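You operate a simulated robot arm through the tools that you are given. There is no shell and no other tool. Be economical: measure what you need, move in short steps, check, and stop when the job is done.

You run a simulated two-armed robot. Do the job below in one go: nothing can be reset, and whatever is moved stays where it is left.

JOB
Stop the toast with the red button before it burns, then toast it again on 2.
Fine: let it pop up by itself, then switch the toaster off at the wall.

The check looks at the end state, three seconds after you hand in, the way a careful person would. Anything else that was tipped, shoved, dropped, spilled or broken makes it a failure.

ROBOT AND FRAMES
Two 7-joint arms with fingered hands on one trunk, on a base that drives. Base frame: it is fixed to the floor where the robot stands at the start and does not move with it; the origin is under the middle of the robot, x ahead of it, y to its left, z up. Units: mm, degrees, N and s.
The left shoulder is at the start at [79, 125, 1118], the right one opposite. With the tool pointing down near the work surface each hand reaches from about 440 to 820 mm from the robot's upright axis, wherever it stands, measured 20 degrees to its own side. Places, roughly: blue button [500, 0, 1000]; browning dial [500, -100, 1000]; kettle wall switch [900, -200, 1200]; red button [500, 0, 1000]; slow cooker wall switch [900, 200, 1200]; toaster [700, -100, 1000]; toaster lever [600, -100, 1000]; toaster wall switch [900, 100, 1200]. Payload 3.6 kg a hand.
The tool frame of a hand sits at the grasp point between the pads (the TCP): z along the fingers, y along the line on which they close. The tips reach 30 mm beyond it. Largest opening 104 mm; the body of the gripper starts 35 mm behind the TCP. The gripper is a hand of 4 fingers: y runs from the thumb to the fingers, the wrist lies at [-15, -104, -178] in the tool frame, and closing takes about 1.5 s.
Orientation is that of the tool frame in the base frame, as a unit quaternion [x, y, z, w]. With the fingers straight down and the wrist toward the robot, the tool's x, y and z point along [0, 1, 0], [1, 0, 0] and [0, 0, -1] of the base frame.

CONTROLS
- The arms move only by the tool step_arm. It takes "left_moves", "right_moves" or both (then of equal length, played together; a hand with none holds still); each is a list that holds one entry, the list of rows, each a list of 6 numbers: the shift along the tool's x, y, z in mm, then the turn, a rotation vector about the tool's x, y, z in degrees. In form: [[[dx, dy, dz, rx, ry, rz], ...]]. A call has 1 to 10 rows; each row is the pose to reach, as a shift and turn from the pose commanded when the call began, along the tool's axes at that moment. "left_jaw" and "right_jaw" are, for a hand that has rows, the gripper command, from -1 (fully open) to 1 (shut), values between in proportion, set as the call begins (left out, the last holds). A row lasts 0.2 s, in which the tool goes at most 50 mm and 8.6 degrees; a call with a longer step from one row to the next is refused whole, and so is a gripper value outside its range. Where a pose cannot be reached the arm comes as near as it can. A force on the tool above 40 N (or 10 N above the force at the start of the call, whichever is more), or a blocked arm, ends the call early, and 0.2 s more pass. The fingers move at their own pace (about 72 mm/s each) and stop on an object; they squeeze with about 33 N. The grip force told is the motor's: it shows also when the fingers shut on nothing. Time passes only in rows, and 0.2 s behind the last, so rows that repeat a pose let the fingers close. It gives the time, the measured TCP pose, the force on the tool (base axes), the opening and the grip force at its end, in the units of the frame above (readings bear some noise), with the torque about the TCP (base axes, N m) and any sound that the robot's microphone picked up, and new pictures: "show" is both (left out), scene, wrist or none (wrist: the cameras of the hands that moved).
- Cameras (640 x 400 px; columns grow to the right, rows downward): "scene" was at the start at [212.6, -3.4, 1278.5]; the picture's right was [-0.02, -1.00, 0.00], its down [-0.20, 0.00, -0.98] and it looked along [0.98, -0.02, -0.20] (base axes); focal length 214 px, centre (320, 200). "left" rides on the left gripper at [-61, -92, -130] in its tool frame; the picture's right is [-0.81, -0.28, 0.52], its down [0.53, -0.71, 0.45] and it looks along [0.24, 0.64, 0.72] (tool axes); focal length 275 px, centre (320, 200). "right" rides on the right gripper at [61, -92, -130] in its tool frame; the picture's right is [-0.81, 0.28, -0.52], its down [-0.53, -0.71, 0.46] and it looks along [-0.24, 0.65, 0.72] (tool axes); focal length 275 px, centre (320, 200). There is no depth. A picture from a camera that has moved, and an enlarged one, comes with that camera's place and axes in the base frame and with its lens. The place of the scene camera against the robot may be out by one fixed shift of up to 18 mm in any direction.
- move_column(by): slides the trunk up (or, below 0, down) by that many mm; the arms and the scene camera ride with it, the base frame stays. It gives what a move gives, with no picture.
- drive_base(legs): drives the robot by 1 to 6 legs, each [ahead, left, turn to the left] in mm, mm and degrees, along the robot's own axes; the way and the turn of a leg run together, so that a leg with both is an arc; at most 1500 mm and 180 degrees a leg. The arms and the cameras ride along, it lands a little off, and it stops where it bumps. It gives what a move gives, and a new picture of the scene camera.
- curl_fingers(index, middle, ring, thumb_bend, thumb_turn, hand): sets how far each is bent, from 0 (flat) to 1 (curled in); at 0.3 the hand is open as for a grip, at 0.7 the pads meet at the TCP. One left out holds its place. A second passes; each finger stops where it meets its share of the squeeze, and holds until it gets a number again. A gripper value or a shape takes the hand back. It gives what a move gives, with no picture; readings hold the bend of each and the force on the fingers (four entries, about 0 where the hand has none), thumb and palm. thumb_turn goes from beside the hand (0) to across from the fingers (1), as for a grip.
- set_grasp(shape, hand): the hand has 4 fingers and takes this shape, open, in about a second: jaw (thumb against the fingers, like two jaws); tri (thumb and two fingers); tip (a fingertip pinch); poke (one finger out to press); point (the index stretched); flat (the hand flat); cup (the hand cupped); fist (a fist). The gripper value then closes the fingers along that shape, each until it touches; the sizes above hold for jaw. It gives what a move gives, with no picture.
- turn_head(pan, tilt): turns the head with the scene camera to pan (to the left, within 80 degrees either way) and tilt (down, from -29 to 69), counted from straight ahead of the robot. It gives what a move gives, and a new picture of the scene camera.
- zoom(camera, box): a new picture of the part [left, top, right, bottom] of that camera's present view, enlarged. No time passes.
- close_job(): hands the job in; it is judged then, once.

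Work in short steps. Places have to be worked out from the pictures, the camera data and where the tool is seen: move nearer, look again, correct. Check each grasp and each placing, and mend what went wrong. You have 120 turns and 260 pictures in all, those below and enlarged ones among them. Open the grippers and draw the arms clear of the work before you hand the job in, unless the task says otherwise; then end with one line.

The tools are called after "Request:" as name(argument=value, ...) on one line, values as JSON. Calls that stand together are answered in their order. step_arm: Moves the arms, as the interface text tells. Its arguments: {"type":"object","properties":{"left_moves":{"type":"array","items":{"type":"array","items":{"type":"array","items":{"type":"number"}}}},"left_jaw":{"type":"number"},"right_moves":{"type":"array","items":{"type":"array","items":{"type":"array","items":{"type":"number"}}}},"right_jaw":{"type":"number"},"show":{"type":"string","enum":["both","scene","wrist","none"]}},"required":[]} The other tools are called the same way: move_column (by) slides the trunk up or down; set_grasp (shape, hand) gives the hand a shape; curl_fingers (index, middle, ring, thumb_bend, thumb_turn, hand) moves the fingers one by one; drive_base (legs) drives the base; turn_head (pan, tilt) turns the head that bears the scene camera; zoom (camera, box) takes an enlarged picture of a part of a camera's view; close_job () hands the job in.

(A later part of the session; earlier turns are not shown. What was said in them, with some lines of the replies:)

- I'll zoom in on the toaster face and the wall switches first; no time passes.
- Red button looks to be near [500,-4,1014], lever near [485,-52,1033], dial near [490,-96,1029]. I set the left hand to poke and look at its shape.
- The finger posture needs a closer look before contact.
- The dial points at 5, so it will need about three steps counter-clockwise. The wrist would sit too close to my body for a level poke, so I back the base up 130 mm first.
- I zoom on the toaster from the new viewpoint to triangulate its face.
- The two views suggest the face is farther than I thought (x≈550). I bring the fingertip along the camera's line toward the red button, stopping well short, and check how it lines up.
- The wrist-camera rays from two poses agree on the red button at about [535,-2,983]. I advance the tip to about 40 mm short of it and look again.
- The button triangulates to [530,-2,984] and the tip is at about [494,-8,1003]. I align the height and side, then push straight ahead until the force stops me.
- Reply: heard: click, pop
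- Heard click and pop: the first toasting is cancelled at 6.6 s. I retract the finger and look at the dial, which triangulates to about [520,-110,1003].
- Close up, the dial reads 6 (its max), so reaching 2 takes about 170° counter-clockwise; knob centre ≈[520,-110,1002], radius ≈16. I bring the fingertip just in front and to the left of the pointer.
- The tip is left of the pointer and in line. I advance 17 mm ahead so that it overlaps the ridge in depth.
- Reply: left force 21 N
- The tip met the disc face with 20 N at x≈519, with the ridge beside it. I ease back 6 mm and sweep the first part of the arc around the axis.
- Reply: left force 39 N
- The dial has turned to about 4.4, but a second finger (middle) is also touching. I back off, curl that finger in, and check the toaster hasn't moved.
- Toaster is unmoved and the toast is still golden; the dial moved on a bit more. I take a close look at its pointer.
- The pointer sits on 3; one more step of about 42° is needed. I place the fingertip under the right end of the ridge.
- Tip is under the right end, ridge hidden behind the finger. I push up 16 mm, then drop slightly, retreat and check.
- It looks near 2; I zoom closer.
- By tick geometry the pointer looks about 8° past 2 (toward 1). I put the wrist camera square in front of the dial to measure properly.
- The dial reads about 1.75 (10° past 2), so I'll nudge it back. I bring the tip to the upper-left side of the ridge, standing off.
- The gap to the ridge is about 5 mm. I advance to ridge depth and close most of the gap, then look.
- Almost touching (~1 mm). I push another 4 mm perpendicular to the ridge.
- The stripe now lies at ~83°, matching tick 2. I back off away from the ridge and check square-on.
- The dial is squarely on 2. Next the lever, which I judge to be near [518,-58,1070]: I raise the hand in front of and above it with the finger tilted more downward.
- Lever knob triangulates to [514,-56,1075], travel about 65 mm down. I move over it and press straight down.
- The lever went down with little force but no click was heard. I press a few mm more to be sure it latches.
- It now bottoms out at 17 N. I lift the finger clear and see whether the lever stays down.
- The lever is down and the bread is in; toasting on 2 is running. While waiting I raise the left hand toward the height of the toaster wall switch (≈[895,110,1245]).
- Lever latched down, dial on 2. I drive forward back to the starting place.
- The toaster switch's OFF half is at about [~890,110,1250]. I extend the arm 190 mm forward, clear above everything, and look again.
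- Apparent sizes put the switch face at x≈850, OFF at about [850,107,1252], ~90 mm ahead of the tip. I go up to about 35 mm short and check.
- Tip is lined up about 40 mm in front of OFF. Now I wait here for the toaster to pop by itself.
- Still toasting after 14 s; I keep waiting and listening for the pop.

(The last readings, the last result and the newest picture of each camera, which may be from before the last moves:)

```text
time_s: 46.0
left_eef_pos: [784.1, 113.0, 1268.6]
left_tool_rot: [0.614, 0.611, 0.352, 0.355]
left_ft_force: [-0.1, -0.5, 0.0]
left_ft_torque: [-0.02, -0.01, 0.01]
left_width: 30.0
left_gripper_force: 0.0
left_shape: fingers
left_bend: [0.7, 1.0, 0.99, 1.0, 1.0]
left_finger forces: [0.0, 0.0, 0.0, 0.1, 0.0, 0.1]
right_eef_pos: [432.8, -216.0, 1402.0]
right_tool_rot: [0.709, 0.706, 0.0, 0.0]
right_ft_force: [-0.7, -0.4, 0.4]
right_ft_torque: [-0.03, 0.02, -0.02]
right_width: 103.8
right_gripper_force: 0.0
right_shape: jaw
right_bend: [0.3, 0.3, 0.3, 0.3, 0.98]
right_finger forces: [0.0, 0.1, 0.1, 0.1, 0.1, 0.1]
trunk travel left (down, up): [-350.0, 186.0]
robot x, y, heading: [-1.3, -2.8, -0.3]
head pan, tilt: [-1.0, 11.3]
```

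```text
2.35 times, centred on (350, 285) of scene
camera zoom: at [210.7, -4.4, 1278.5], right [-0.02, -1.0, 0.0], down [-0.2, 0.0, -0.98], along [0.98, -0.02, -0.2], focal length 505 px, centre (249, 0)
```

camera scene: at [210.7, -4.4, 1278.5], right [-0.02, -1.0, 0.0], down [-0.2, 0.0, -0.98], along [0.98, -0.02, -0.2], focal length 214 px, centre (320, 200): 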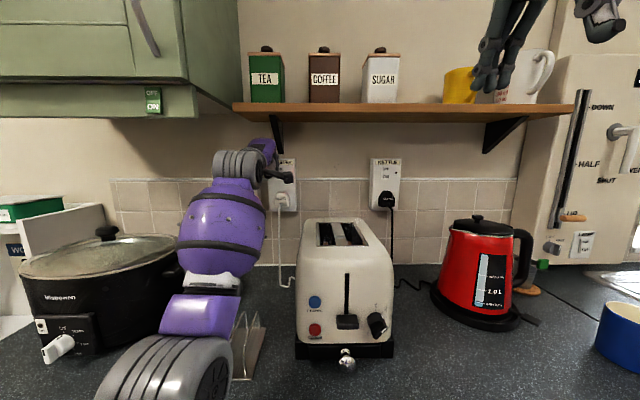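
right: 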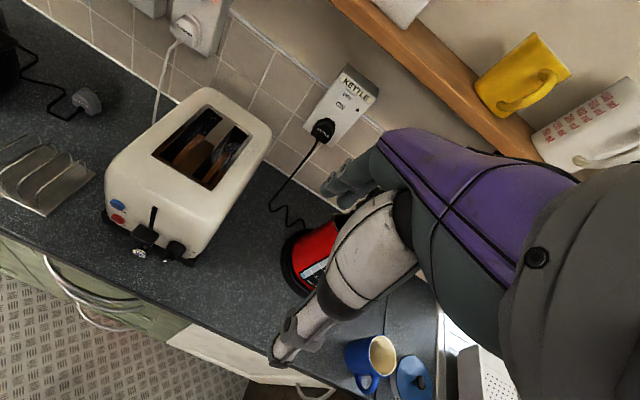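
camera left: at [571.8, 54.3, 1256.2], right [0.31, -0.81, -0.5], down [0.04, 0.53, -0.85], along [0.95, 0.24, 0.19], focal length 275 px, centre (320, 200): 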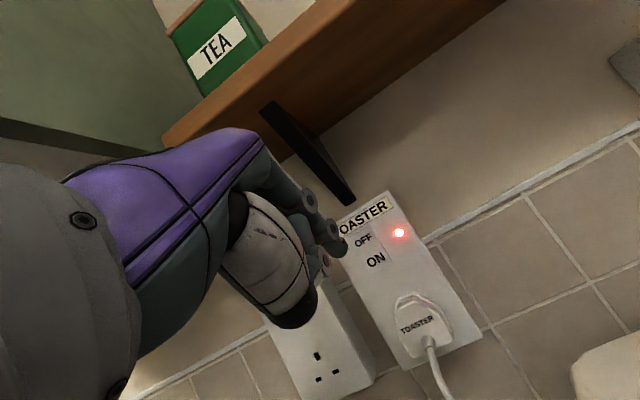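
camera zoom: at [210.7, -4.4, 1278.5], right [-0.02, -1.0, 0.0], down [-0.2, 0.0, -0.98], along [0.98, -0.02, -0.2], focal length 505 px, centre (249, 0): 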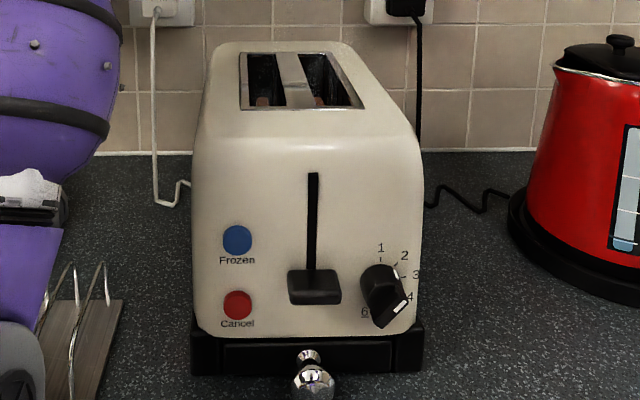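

Still down, no change. I keep waiting.

Request:
step_arm(left_moves=[[[0, 0, 0, 0, 0, 0], [0, 0, 0, 0, 0, 0], [0, 0, 0, 0, 0, 0], [0, 0, 0, 0, 0, 0], [0, 0, 0, 0, 0, 0], [0, 0, 0, 0, 0, 0], [0, 0, 0, 0, 0, 0], [0, 0, 0, 0, 0, 0], [0, 0, 0, 0, 0, 0], [0, 0, 0, 0, 0, 0]]], show="none")

Request:
step_arm(left_moves=[[[0, 0, 0, 0, 0, 0], [0, 0, 0, 0, 0, 0], [0, 0, 0, 0, 0, 0], [0, 0, 0, 0, 0, 0], [0, 0, 0, 0, 0, 0], [0, 0, 0, 0, 0, 0], [0, 0, 0, 0, 0, 0], [0, 0, 0, 0, 0, 0], [0, 0, 0, 0, 0, 0], [0, 0, 0, 0, 0, 0]]], show="none")

Request:
step_arm(left_moves=[[[0, 0, 0, 0, 0, 0], [0, 0, 0, 0, 0, 0], [0, 0, 0, 0, 0, 0], [0, 0, 0, 0, 0, 0], [0, 0, 0, 0, 0, 0], [0, 0, 0, 0, 0, 0], [0, 0, 0, 0, 0, 0], [0, 0, 0, 0, 0, 0], [0, 0, 0, 0, 0, 0], [0, 0, 0, 0, 0, 0]]], show="none")

Request:
step_arm(left_moves=[[[0, 0, 0, 0, 0, 0], [0, 0, 0, 0, 0, 0], [0, 0, 0, 0, 0, 0], [0, 0, 0, 0, 0, 0], [0, 0, 0, 0, 0, 0], [0, 0, 0, 0, 0, 0], [0, 0, 0, 0, 0, 0], [0, 0, 0, 0, 0, 0], [0, 0, 0, 0, 0, 0], [0, 0, 0, 0, 0, 0]]], show="none")

Request:
zoom(camera="scene", box=[300, 210, 400, 270])

```text
time_s: 48.2
left_eef_pos: [784.1, 113.4, 1269.6]
left_tool_rot: [0.612, 0.612, 0.353, 0.355]
left_ft_force: [0.5, 0.4, 0.8]
left_ft_torque: [-0.02, 0.0, -0.01]
left_width: 29.8
left_gripper_force: 0.0
left_shape: fingers
left_bend: [0.7, 1.0, 0.99, 1.0, 1.0]
left_finger forces: [0.0, 0.0, 0.0, 0.0, 0.0, 0.1]
right_eef_pos: [433.0, -215.7, 1401.4]
right_tool_rot: [0.708, 0.706, 0.001, 0.001]
right_ft_force: [-0.3, 1.1, 0.3]
right_ft_torque: [-0.04, 0.01, -0.01]
right_width: 103.9
right_gripper_force: 0.0
right_shape: jaw
right_bend: [0.3, 0.3, 0.3, 0.3, 0.98]
right_finger forces: [0.0, 0.0, 0.1, 0.0, 0.1, 0.0]
trunk travel left (down, up): [-350.0, 186.0]
robot x, y, heading: [2.3, -1.4, -0.2]
head pan, tilt: [-1.0, 11.3]
```

```text
time_s: 50.5
left_eef_pos: [784.7, 114.1, 1269.2]
left_tool_rot: [0.613, 0.612, 0.352, 0.354]
left_ft_force: [0.1, 0.2, 0.0]
left_ft_torque: [0.0, 0.02, 0.0]
left_width: 30.2
left_gripper_force: 0.0
left_shape: fingers
left_bend: [0.7, 1.0, 0.99, 1.0, 1.0]
left_finger forces: [0.0, 0.1, 0.0, 0.1, 0.0, 0.1]
right_eef_pos: [432.8, -214.7, 1402.5]
right_tool_rot: [0.709, 0.706, 0.0, 0.0]
right_ft_force: [-0.3, -0.7, -0.5]
right_ft_torque: [0.0, -0.04, -0.02]
right_width: 103.8
right_gripper_force: 0.1
right_shape: jaw
right_bend: [0.3, 0.3, 0.3, 0.3, 0.98]
right_finger forces: [0.0, 0.0, 0.1, 0.0, 0.0, 0.1]
trunk travel left (down, up): [-350.0, 186.0]
robot x, y, heading: [-1.1, -4.3, -0.3]
head pan, tilt: [-1.0, 11.3]
```

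```text
time_s: 52.6
left_eef_pos: [784.1, 113.7, 1270.2]
left_tool_rot: [0.612, 0.612, 0.353, 0.354]
left_ft_force: [-0.2, 0.7, -0.5]
left_ft_torque: [-0.02, -0.02, 0.01]
left_width: 29.8
left_gripper_force: 0.1
left_shape: fingers
left_bend: [0.7, 1.0, 0.99, 1.0, 1.0]
left_finger forces: [0.0, 0.0, 0.1, 0.1, 0.1, 0.0]
right_eef_pos: [432.4, -215.1, 1402.3]
right_tool_rot: [0.708, 0.706, 0.0, 0.001]
right_ft_force: [0.6, 0.4, 0.1]
right_ft_torque: [0.0, -0.02, 0.01]
right_width: 103.6
right_gripper_force: 0.0
right_shape: jaw
right_bend: [0.3, 0.3, 0.3, 0.3, 0.98]
right_finger forces: [0.0, 0.0, 0.0, 0.0, 0.0, 0.1]
trunk travel left (down, up): [-350.0, 186.0]
robot x, y, heading: [-0.5, -2.7, -0.2]
head pan, tilt: [-1.0, 11.3]
heard: pop
```

```text
time_s: 54.9
left_eef_pos: [784.1, 114.0, 1269.2]
left_tool_rot: [0.613, 0.612, 0.353, 0.355]
left_ft_force: [-0.2, -0.1, 0.7]
left_ft_torque: [-0.02, 0.01, 0.02]
left_width: 29.8
left_gripper_force: 0.1
left_shape: fingers
left_bend: [0.7, 1.0, 0.99, 1.0, 1.0]
left_finger forces: [0.0, 0.0, 0.0, 0.1, 0.0, 0.1]
right_eef_pos: [433.0, -214.9, 1402.2]
right_tool_rot: [0.709, 0.705, 0.0, 0.0]
right_ft_force: [0.0, -0.2, -0.4]
right_ft_torque: [0.03, 0.01, 0.05]
right_width: 103.7
right_gripper_force: 0.0
right_shape: jaw
right_bend: [0.3, 0.3, 0.3, 0.3, 0.98]
right_finger forces: [0.0, 0.1, 0.0, 0.0, 0.1, 0.1]
trunk travel left (down, up): [-350.0, 186.0]
robot x, y, heading: [-2.4, 0.6, -0.4]
head pan, tilt: [-1.0, 11.3]
```

```text
6.40 times, centred on (350, 240) of scene
camera zoom: at [210.7, -4.4, 1278.5], right [-0.02, -1.0, 0.0], down [-0.2, 0.0, -0.98], along [0.98, -0.02, -0.2], focal length 1373 px, centre (128, -56)
```

zoom: 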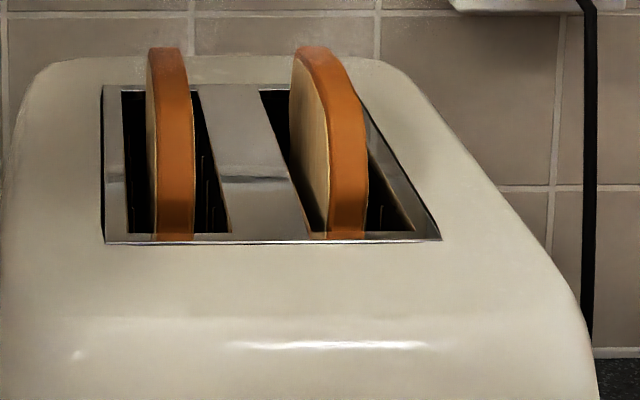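

The toaster popped on its own and the toast is golden. Now I push the OFF half of the toaster wall switch.

Request:
step_arm(left_moves=[[[-2, 10, 11.5, 0, 0, 0], [-2, 15, 20, 0, 0, 0], [-2, 19, 27, 0, 0, 0], [-2, 22, 32.3, 0, 0, 0], [-2, 25, 37.5, 0, 0, 0], [-2, 27.6, 41.8, 0, 0, 0]]], show="none")

Request:
zoom(camera="left", box=[270, 150, 470, 310])

```text
time_s: 56.2
left_eef_pos: [835.8, 111.1, 1272.2]
left_tool_rot: [0.613, 0.612, 0.352, 0.354]
left_ft_force: [0.2, 0.5, 0.0]
left_ft_torque: [0.01, 0.0, -0.02]
left_width: 29.8
left_gripper_force: 0.0
left_shape: fingers
left_bend: [0.7, 1.0, 0.99, 1.0, 1.0]
left_finger forces: [0.0, 0.1, 0.0, 0.0, 0.0, 0.1]
right_eef_pos: [432.0, -215.7, 1400.1]
right_tool_rot: [0.708, 0.706, -0.001, 0.0]
right_ft_force: [0.7, -0.5, -1.1]
right_ft_torque: [0.03, -0.01, -0.02]
right_width: 103.6
right_gripper_force: 0.1
right_shape: jaw
right_bend: [0.3, 0.3, 0.3, 0.3, 0.98]
right_finger forces: [0.0, 0.0, 0.1, 0.0, 0.0, 0.0]
trunk travel left (down, up): [-350.0, 186.0]
robot x, y, heading: [-0.4, -0.6, -0.2]
head pan, tilt: [-1.0, 11.3]
heard: click
```

```text
2.50 times, centred on (370, 230) of left
camera zoom: at [676.1, 49.0, 1258.0], right [0.31, -0.81, -0.5], down [0.04, 0.53, -0.85], along [0.95, 0.24, 0.19], focal length 688 px, centre (195, 125)
```

zoom: 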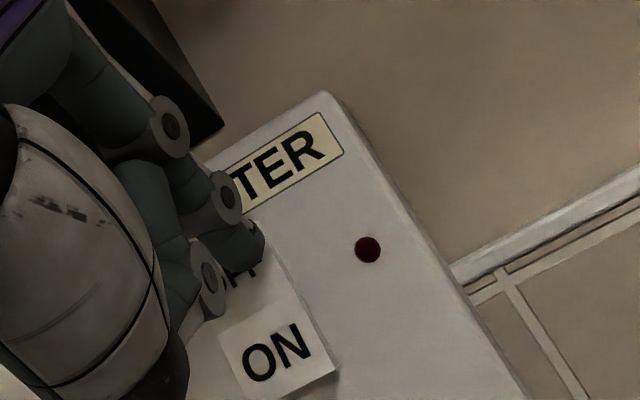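

Click heard and the lamp is dark: the toaster is off at the wall. I draw the arm straight back, keeping its height.

Request:
step_arm(left_moves=[[[0, -20, -34, 0, 0, 0], [0, -40, -68, 0, 0, 0], [0, -60, -103, 0, 0, 0], [0, -80, -138, 0, 0, 0], [0, -100, -173, 0, 0, 0], [0, -120, -208, 0, 0, 0], [0, -140, -243, 0, 0, 0], [0, -155, -268, 0, 0, 0]]], show="none")

Request:
set_grasp(hand="left", shape="jaw")

Request:
drive_base(legs=[[-130, 0, 0]])

Request:
zoom(camera="scene", box=[230, 140, 390, 320])

```text
time_s: 58.0
left_eef_pos: [524.1, 112.2, 1271.6]
left_tool_rot: [0.613, 0.612, 0.352, 0.354]
left_ft_force: [-0.2, -0.6, 0.2]
left_ft_torque: [-0.01, 0.01, -0.02]
left_width: 29.6
left_gripper_force: 0.1
left_shape: fingers
left_bend: [0.7, 1.0, 0.99, 1.0, 1.0]
left_finger forces: [0.1, 0.0, 0.1, 0.0, 0.0, 0.1]
right_eef_pos: [432.2, -215.5, 1401.7]
right_tool_rot: [0.708, 0.706, 0.001, 0.0]
right_ft_force: [0.2, -0.8, 0.3]
right_ft_torque: [0.0, -0.02, 0.02]
right_width: 103.7
right_gripper_force: 0.1
right_shape: jaw
right_bend: [0.3, 0.3, 0.3, 0.3, 0.98]
right_finger forces: [0.0, 0.0, 0.0, 0.0, 0.1, 0.0]
trunk travel left (down, up): [-350.0, 186.0]
robot x, y, heading: [-1.3, -2.6, -0.5]
head pan, tilt: [-1.0, 11.3]
```

```text
time_s: 59.0
left_eef_pos: [526.6, 112.8, 1272.7]
left_tool_rot: [0.613, 0.611, 0.352, 0.355]
left_ft_force: [-0.5, -0.2, -0.4]
left_ft_torque: [0.0, 0.0, -0.01]
left_width: 103.5
left_gripper_force: 0.0
left_shape: jaw
left_bend: [0.3, 0.3, 0.3, 0.3, 0.98]
left_finger forces: [0.0, 0.1, 0.0, 0.1, 0.0, 0.1]
right_eef_pos: [431.9, -215.8, 1402.2]
right_tool_rot: [0.708, 0.706, 0.0, -0.001]
right_ft_force: [-0.8, 0.4, 0.4]
right_ft_torque: [0.01, -0.01, 0.04]
right_width: 103.8
right_gripper_force: 0.1
right_shape: jaw
right_bend: [0.3, 0.3, 0.3, 0.3, 0.98]
right_finger forces: [0.0, 0.0, 0.0, 0.0, 0.0, 0.0]
trunk travel left (down, up): [-350.0, 186.0]
robot x, y, heading: [-4.6, -3.3, -0.2]
head pan, tilt: [-1.0, 11.3]
```

```text
time_s: 60.2
left_eef_pos: [398.1, 112.3, 1272.6]
left_tool_rot: [0.613, 0.612, 0.353, 0.355]
left_ft_force: [-0.3, 0.2, 0.8]
left_ft_torque: [0.02, 0.03, 0.02]
left_width: 104.0
left_gripper_force: 0.1
left_shape: jaw
left_bend: [0.3, 0.3, 0.3, 0.3, 0.98]
left_finger forces: [0.0, 0.1, 0.1, 0.0, 0.1, 0.1]
right_eef_pos: [302.8, -214.3, 1401.6]
right_tool_rot: [0.709, 0.706, 0.001, 0.001]
right_ft_force: [0.3, -0.1, -0.1]
right_ft_torque: [-0.02, -0.02, -0.02]
right_width: 103.5
right_gripper_force: 0.0
right_shape: jaw
right_bend: [0.3, 0.3, 0.3, 0.3, 0.98]
right_finger forces: [0.1, 0.0, 0.0, 0.0, 0.1, 0.1]
trunk travel left (down, up): [-350.0, 186.0]
robot x, y, heading: [-127.2, 0.4, -0.2]
head pan, tilt: [-1.0, 11.3]
camera scene: at [82.4, -4.0, 1278.6], right [-0.02, -1.0, 0.0], down [-0.19, 0.0, -0.98], along [0.98, -0.02, -0.19], focal length 214 px, centre (320, 200)
```

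scene: 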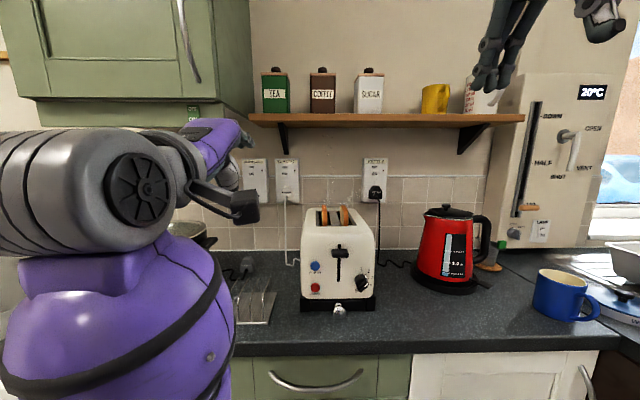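

```text
2.22 times, centred on (310, 230) of scene
camera zoom: at [82.4, -4.0, 1278.6], right [-0.02, -1.0, 0.0], down [-0.19, 0.0, -0.98], along [0.98, -0.02, -0.19], focal length 477 px, centre (342, 133)
```

zoom: 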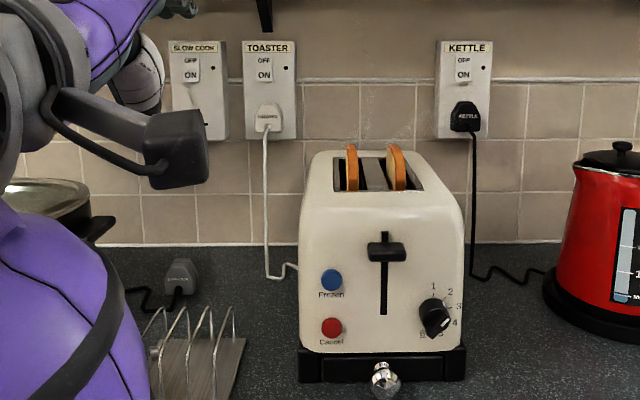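

Toast is up, the lever is up, the dial is on 2, the toaster's wall lamp is out, and everything else in view looks to be where it was. The arms are clear and open, so I hand in.

Request:
close_job()

```text
The job is handed in.
```

I stopped the first toasting with the red button, toasted again on 2 until it popped up by itself, and then switched the toaster off at the wall; I saw nothing else moved.
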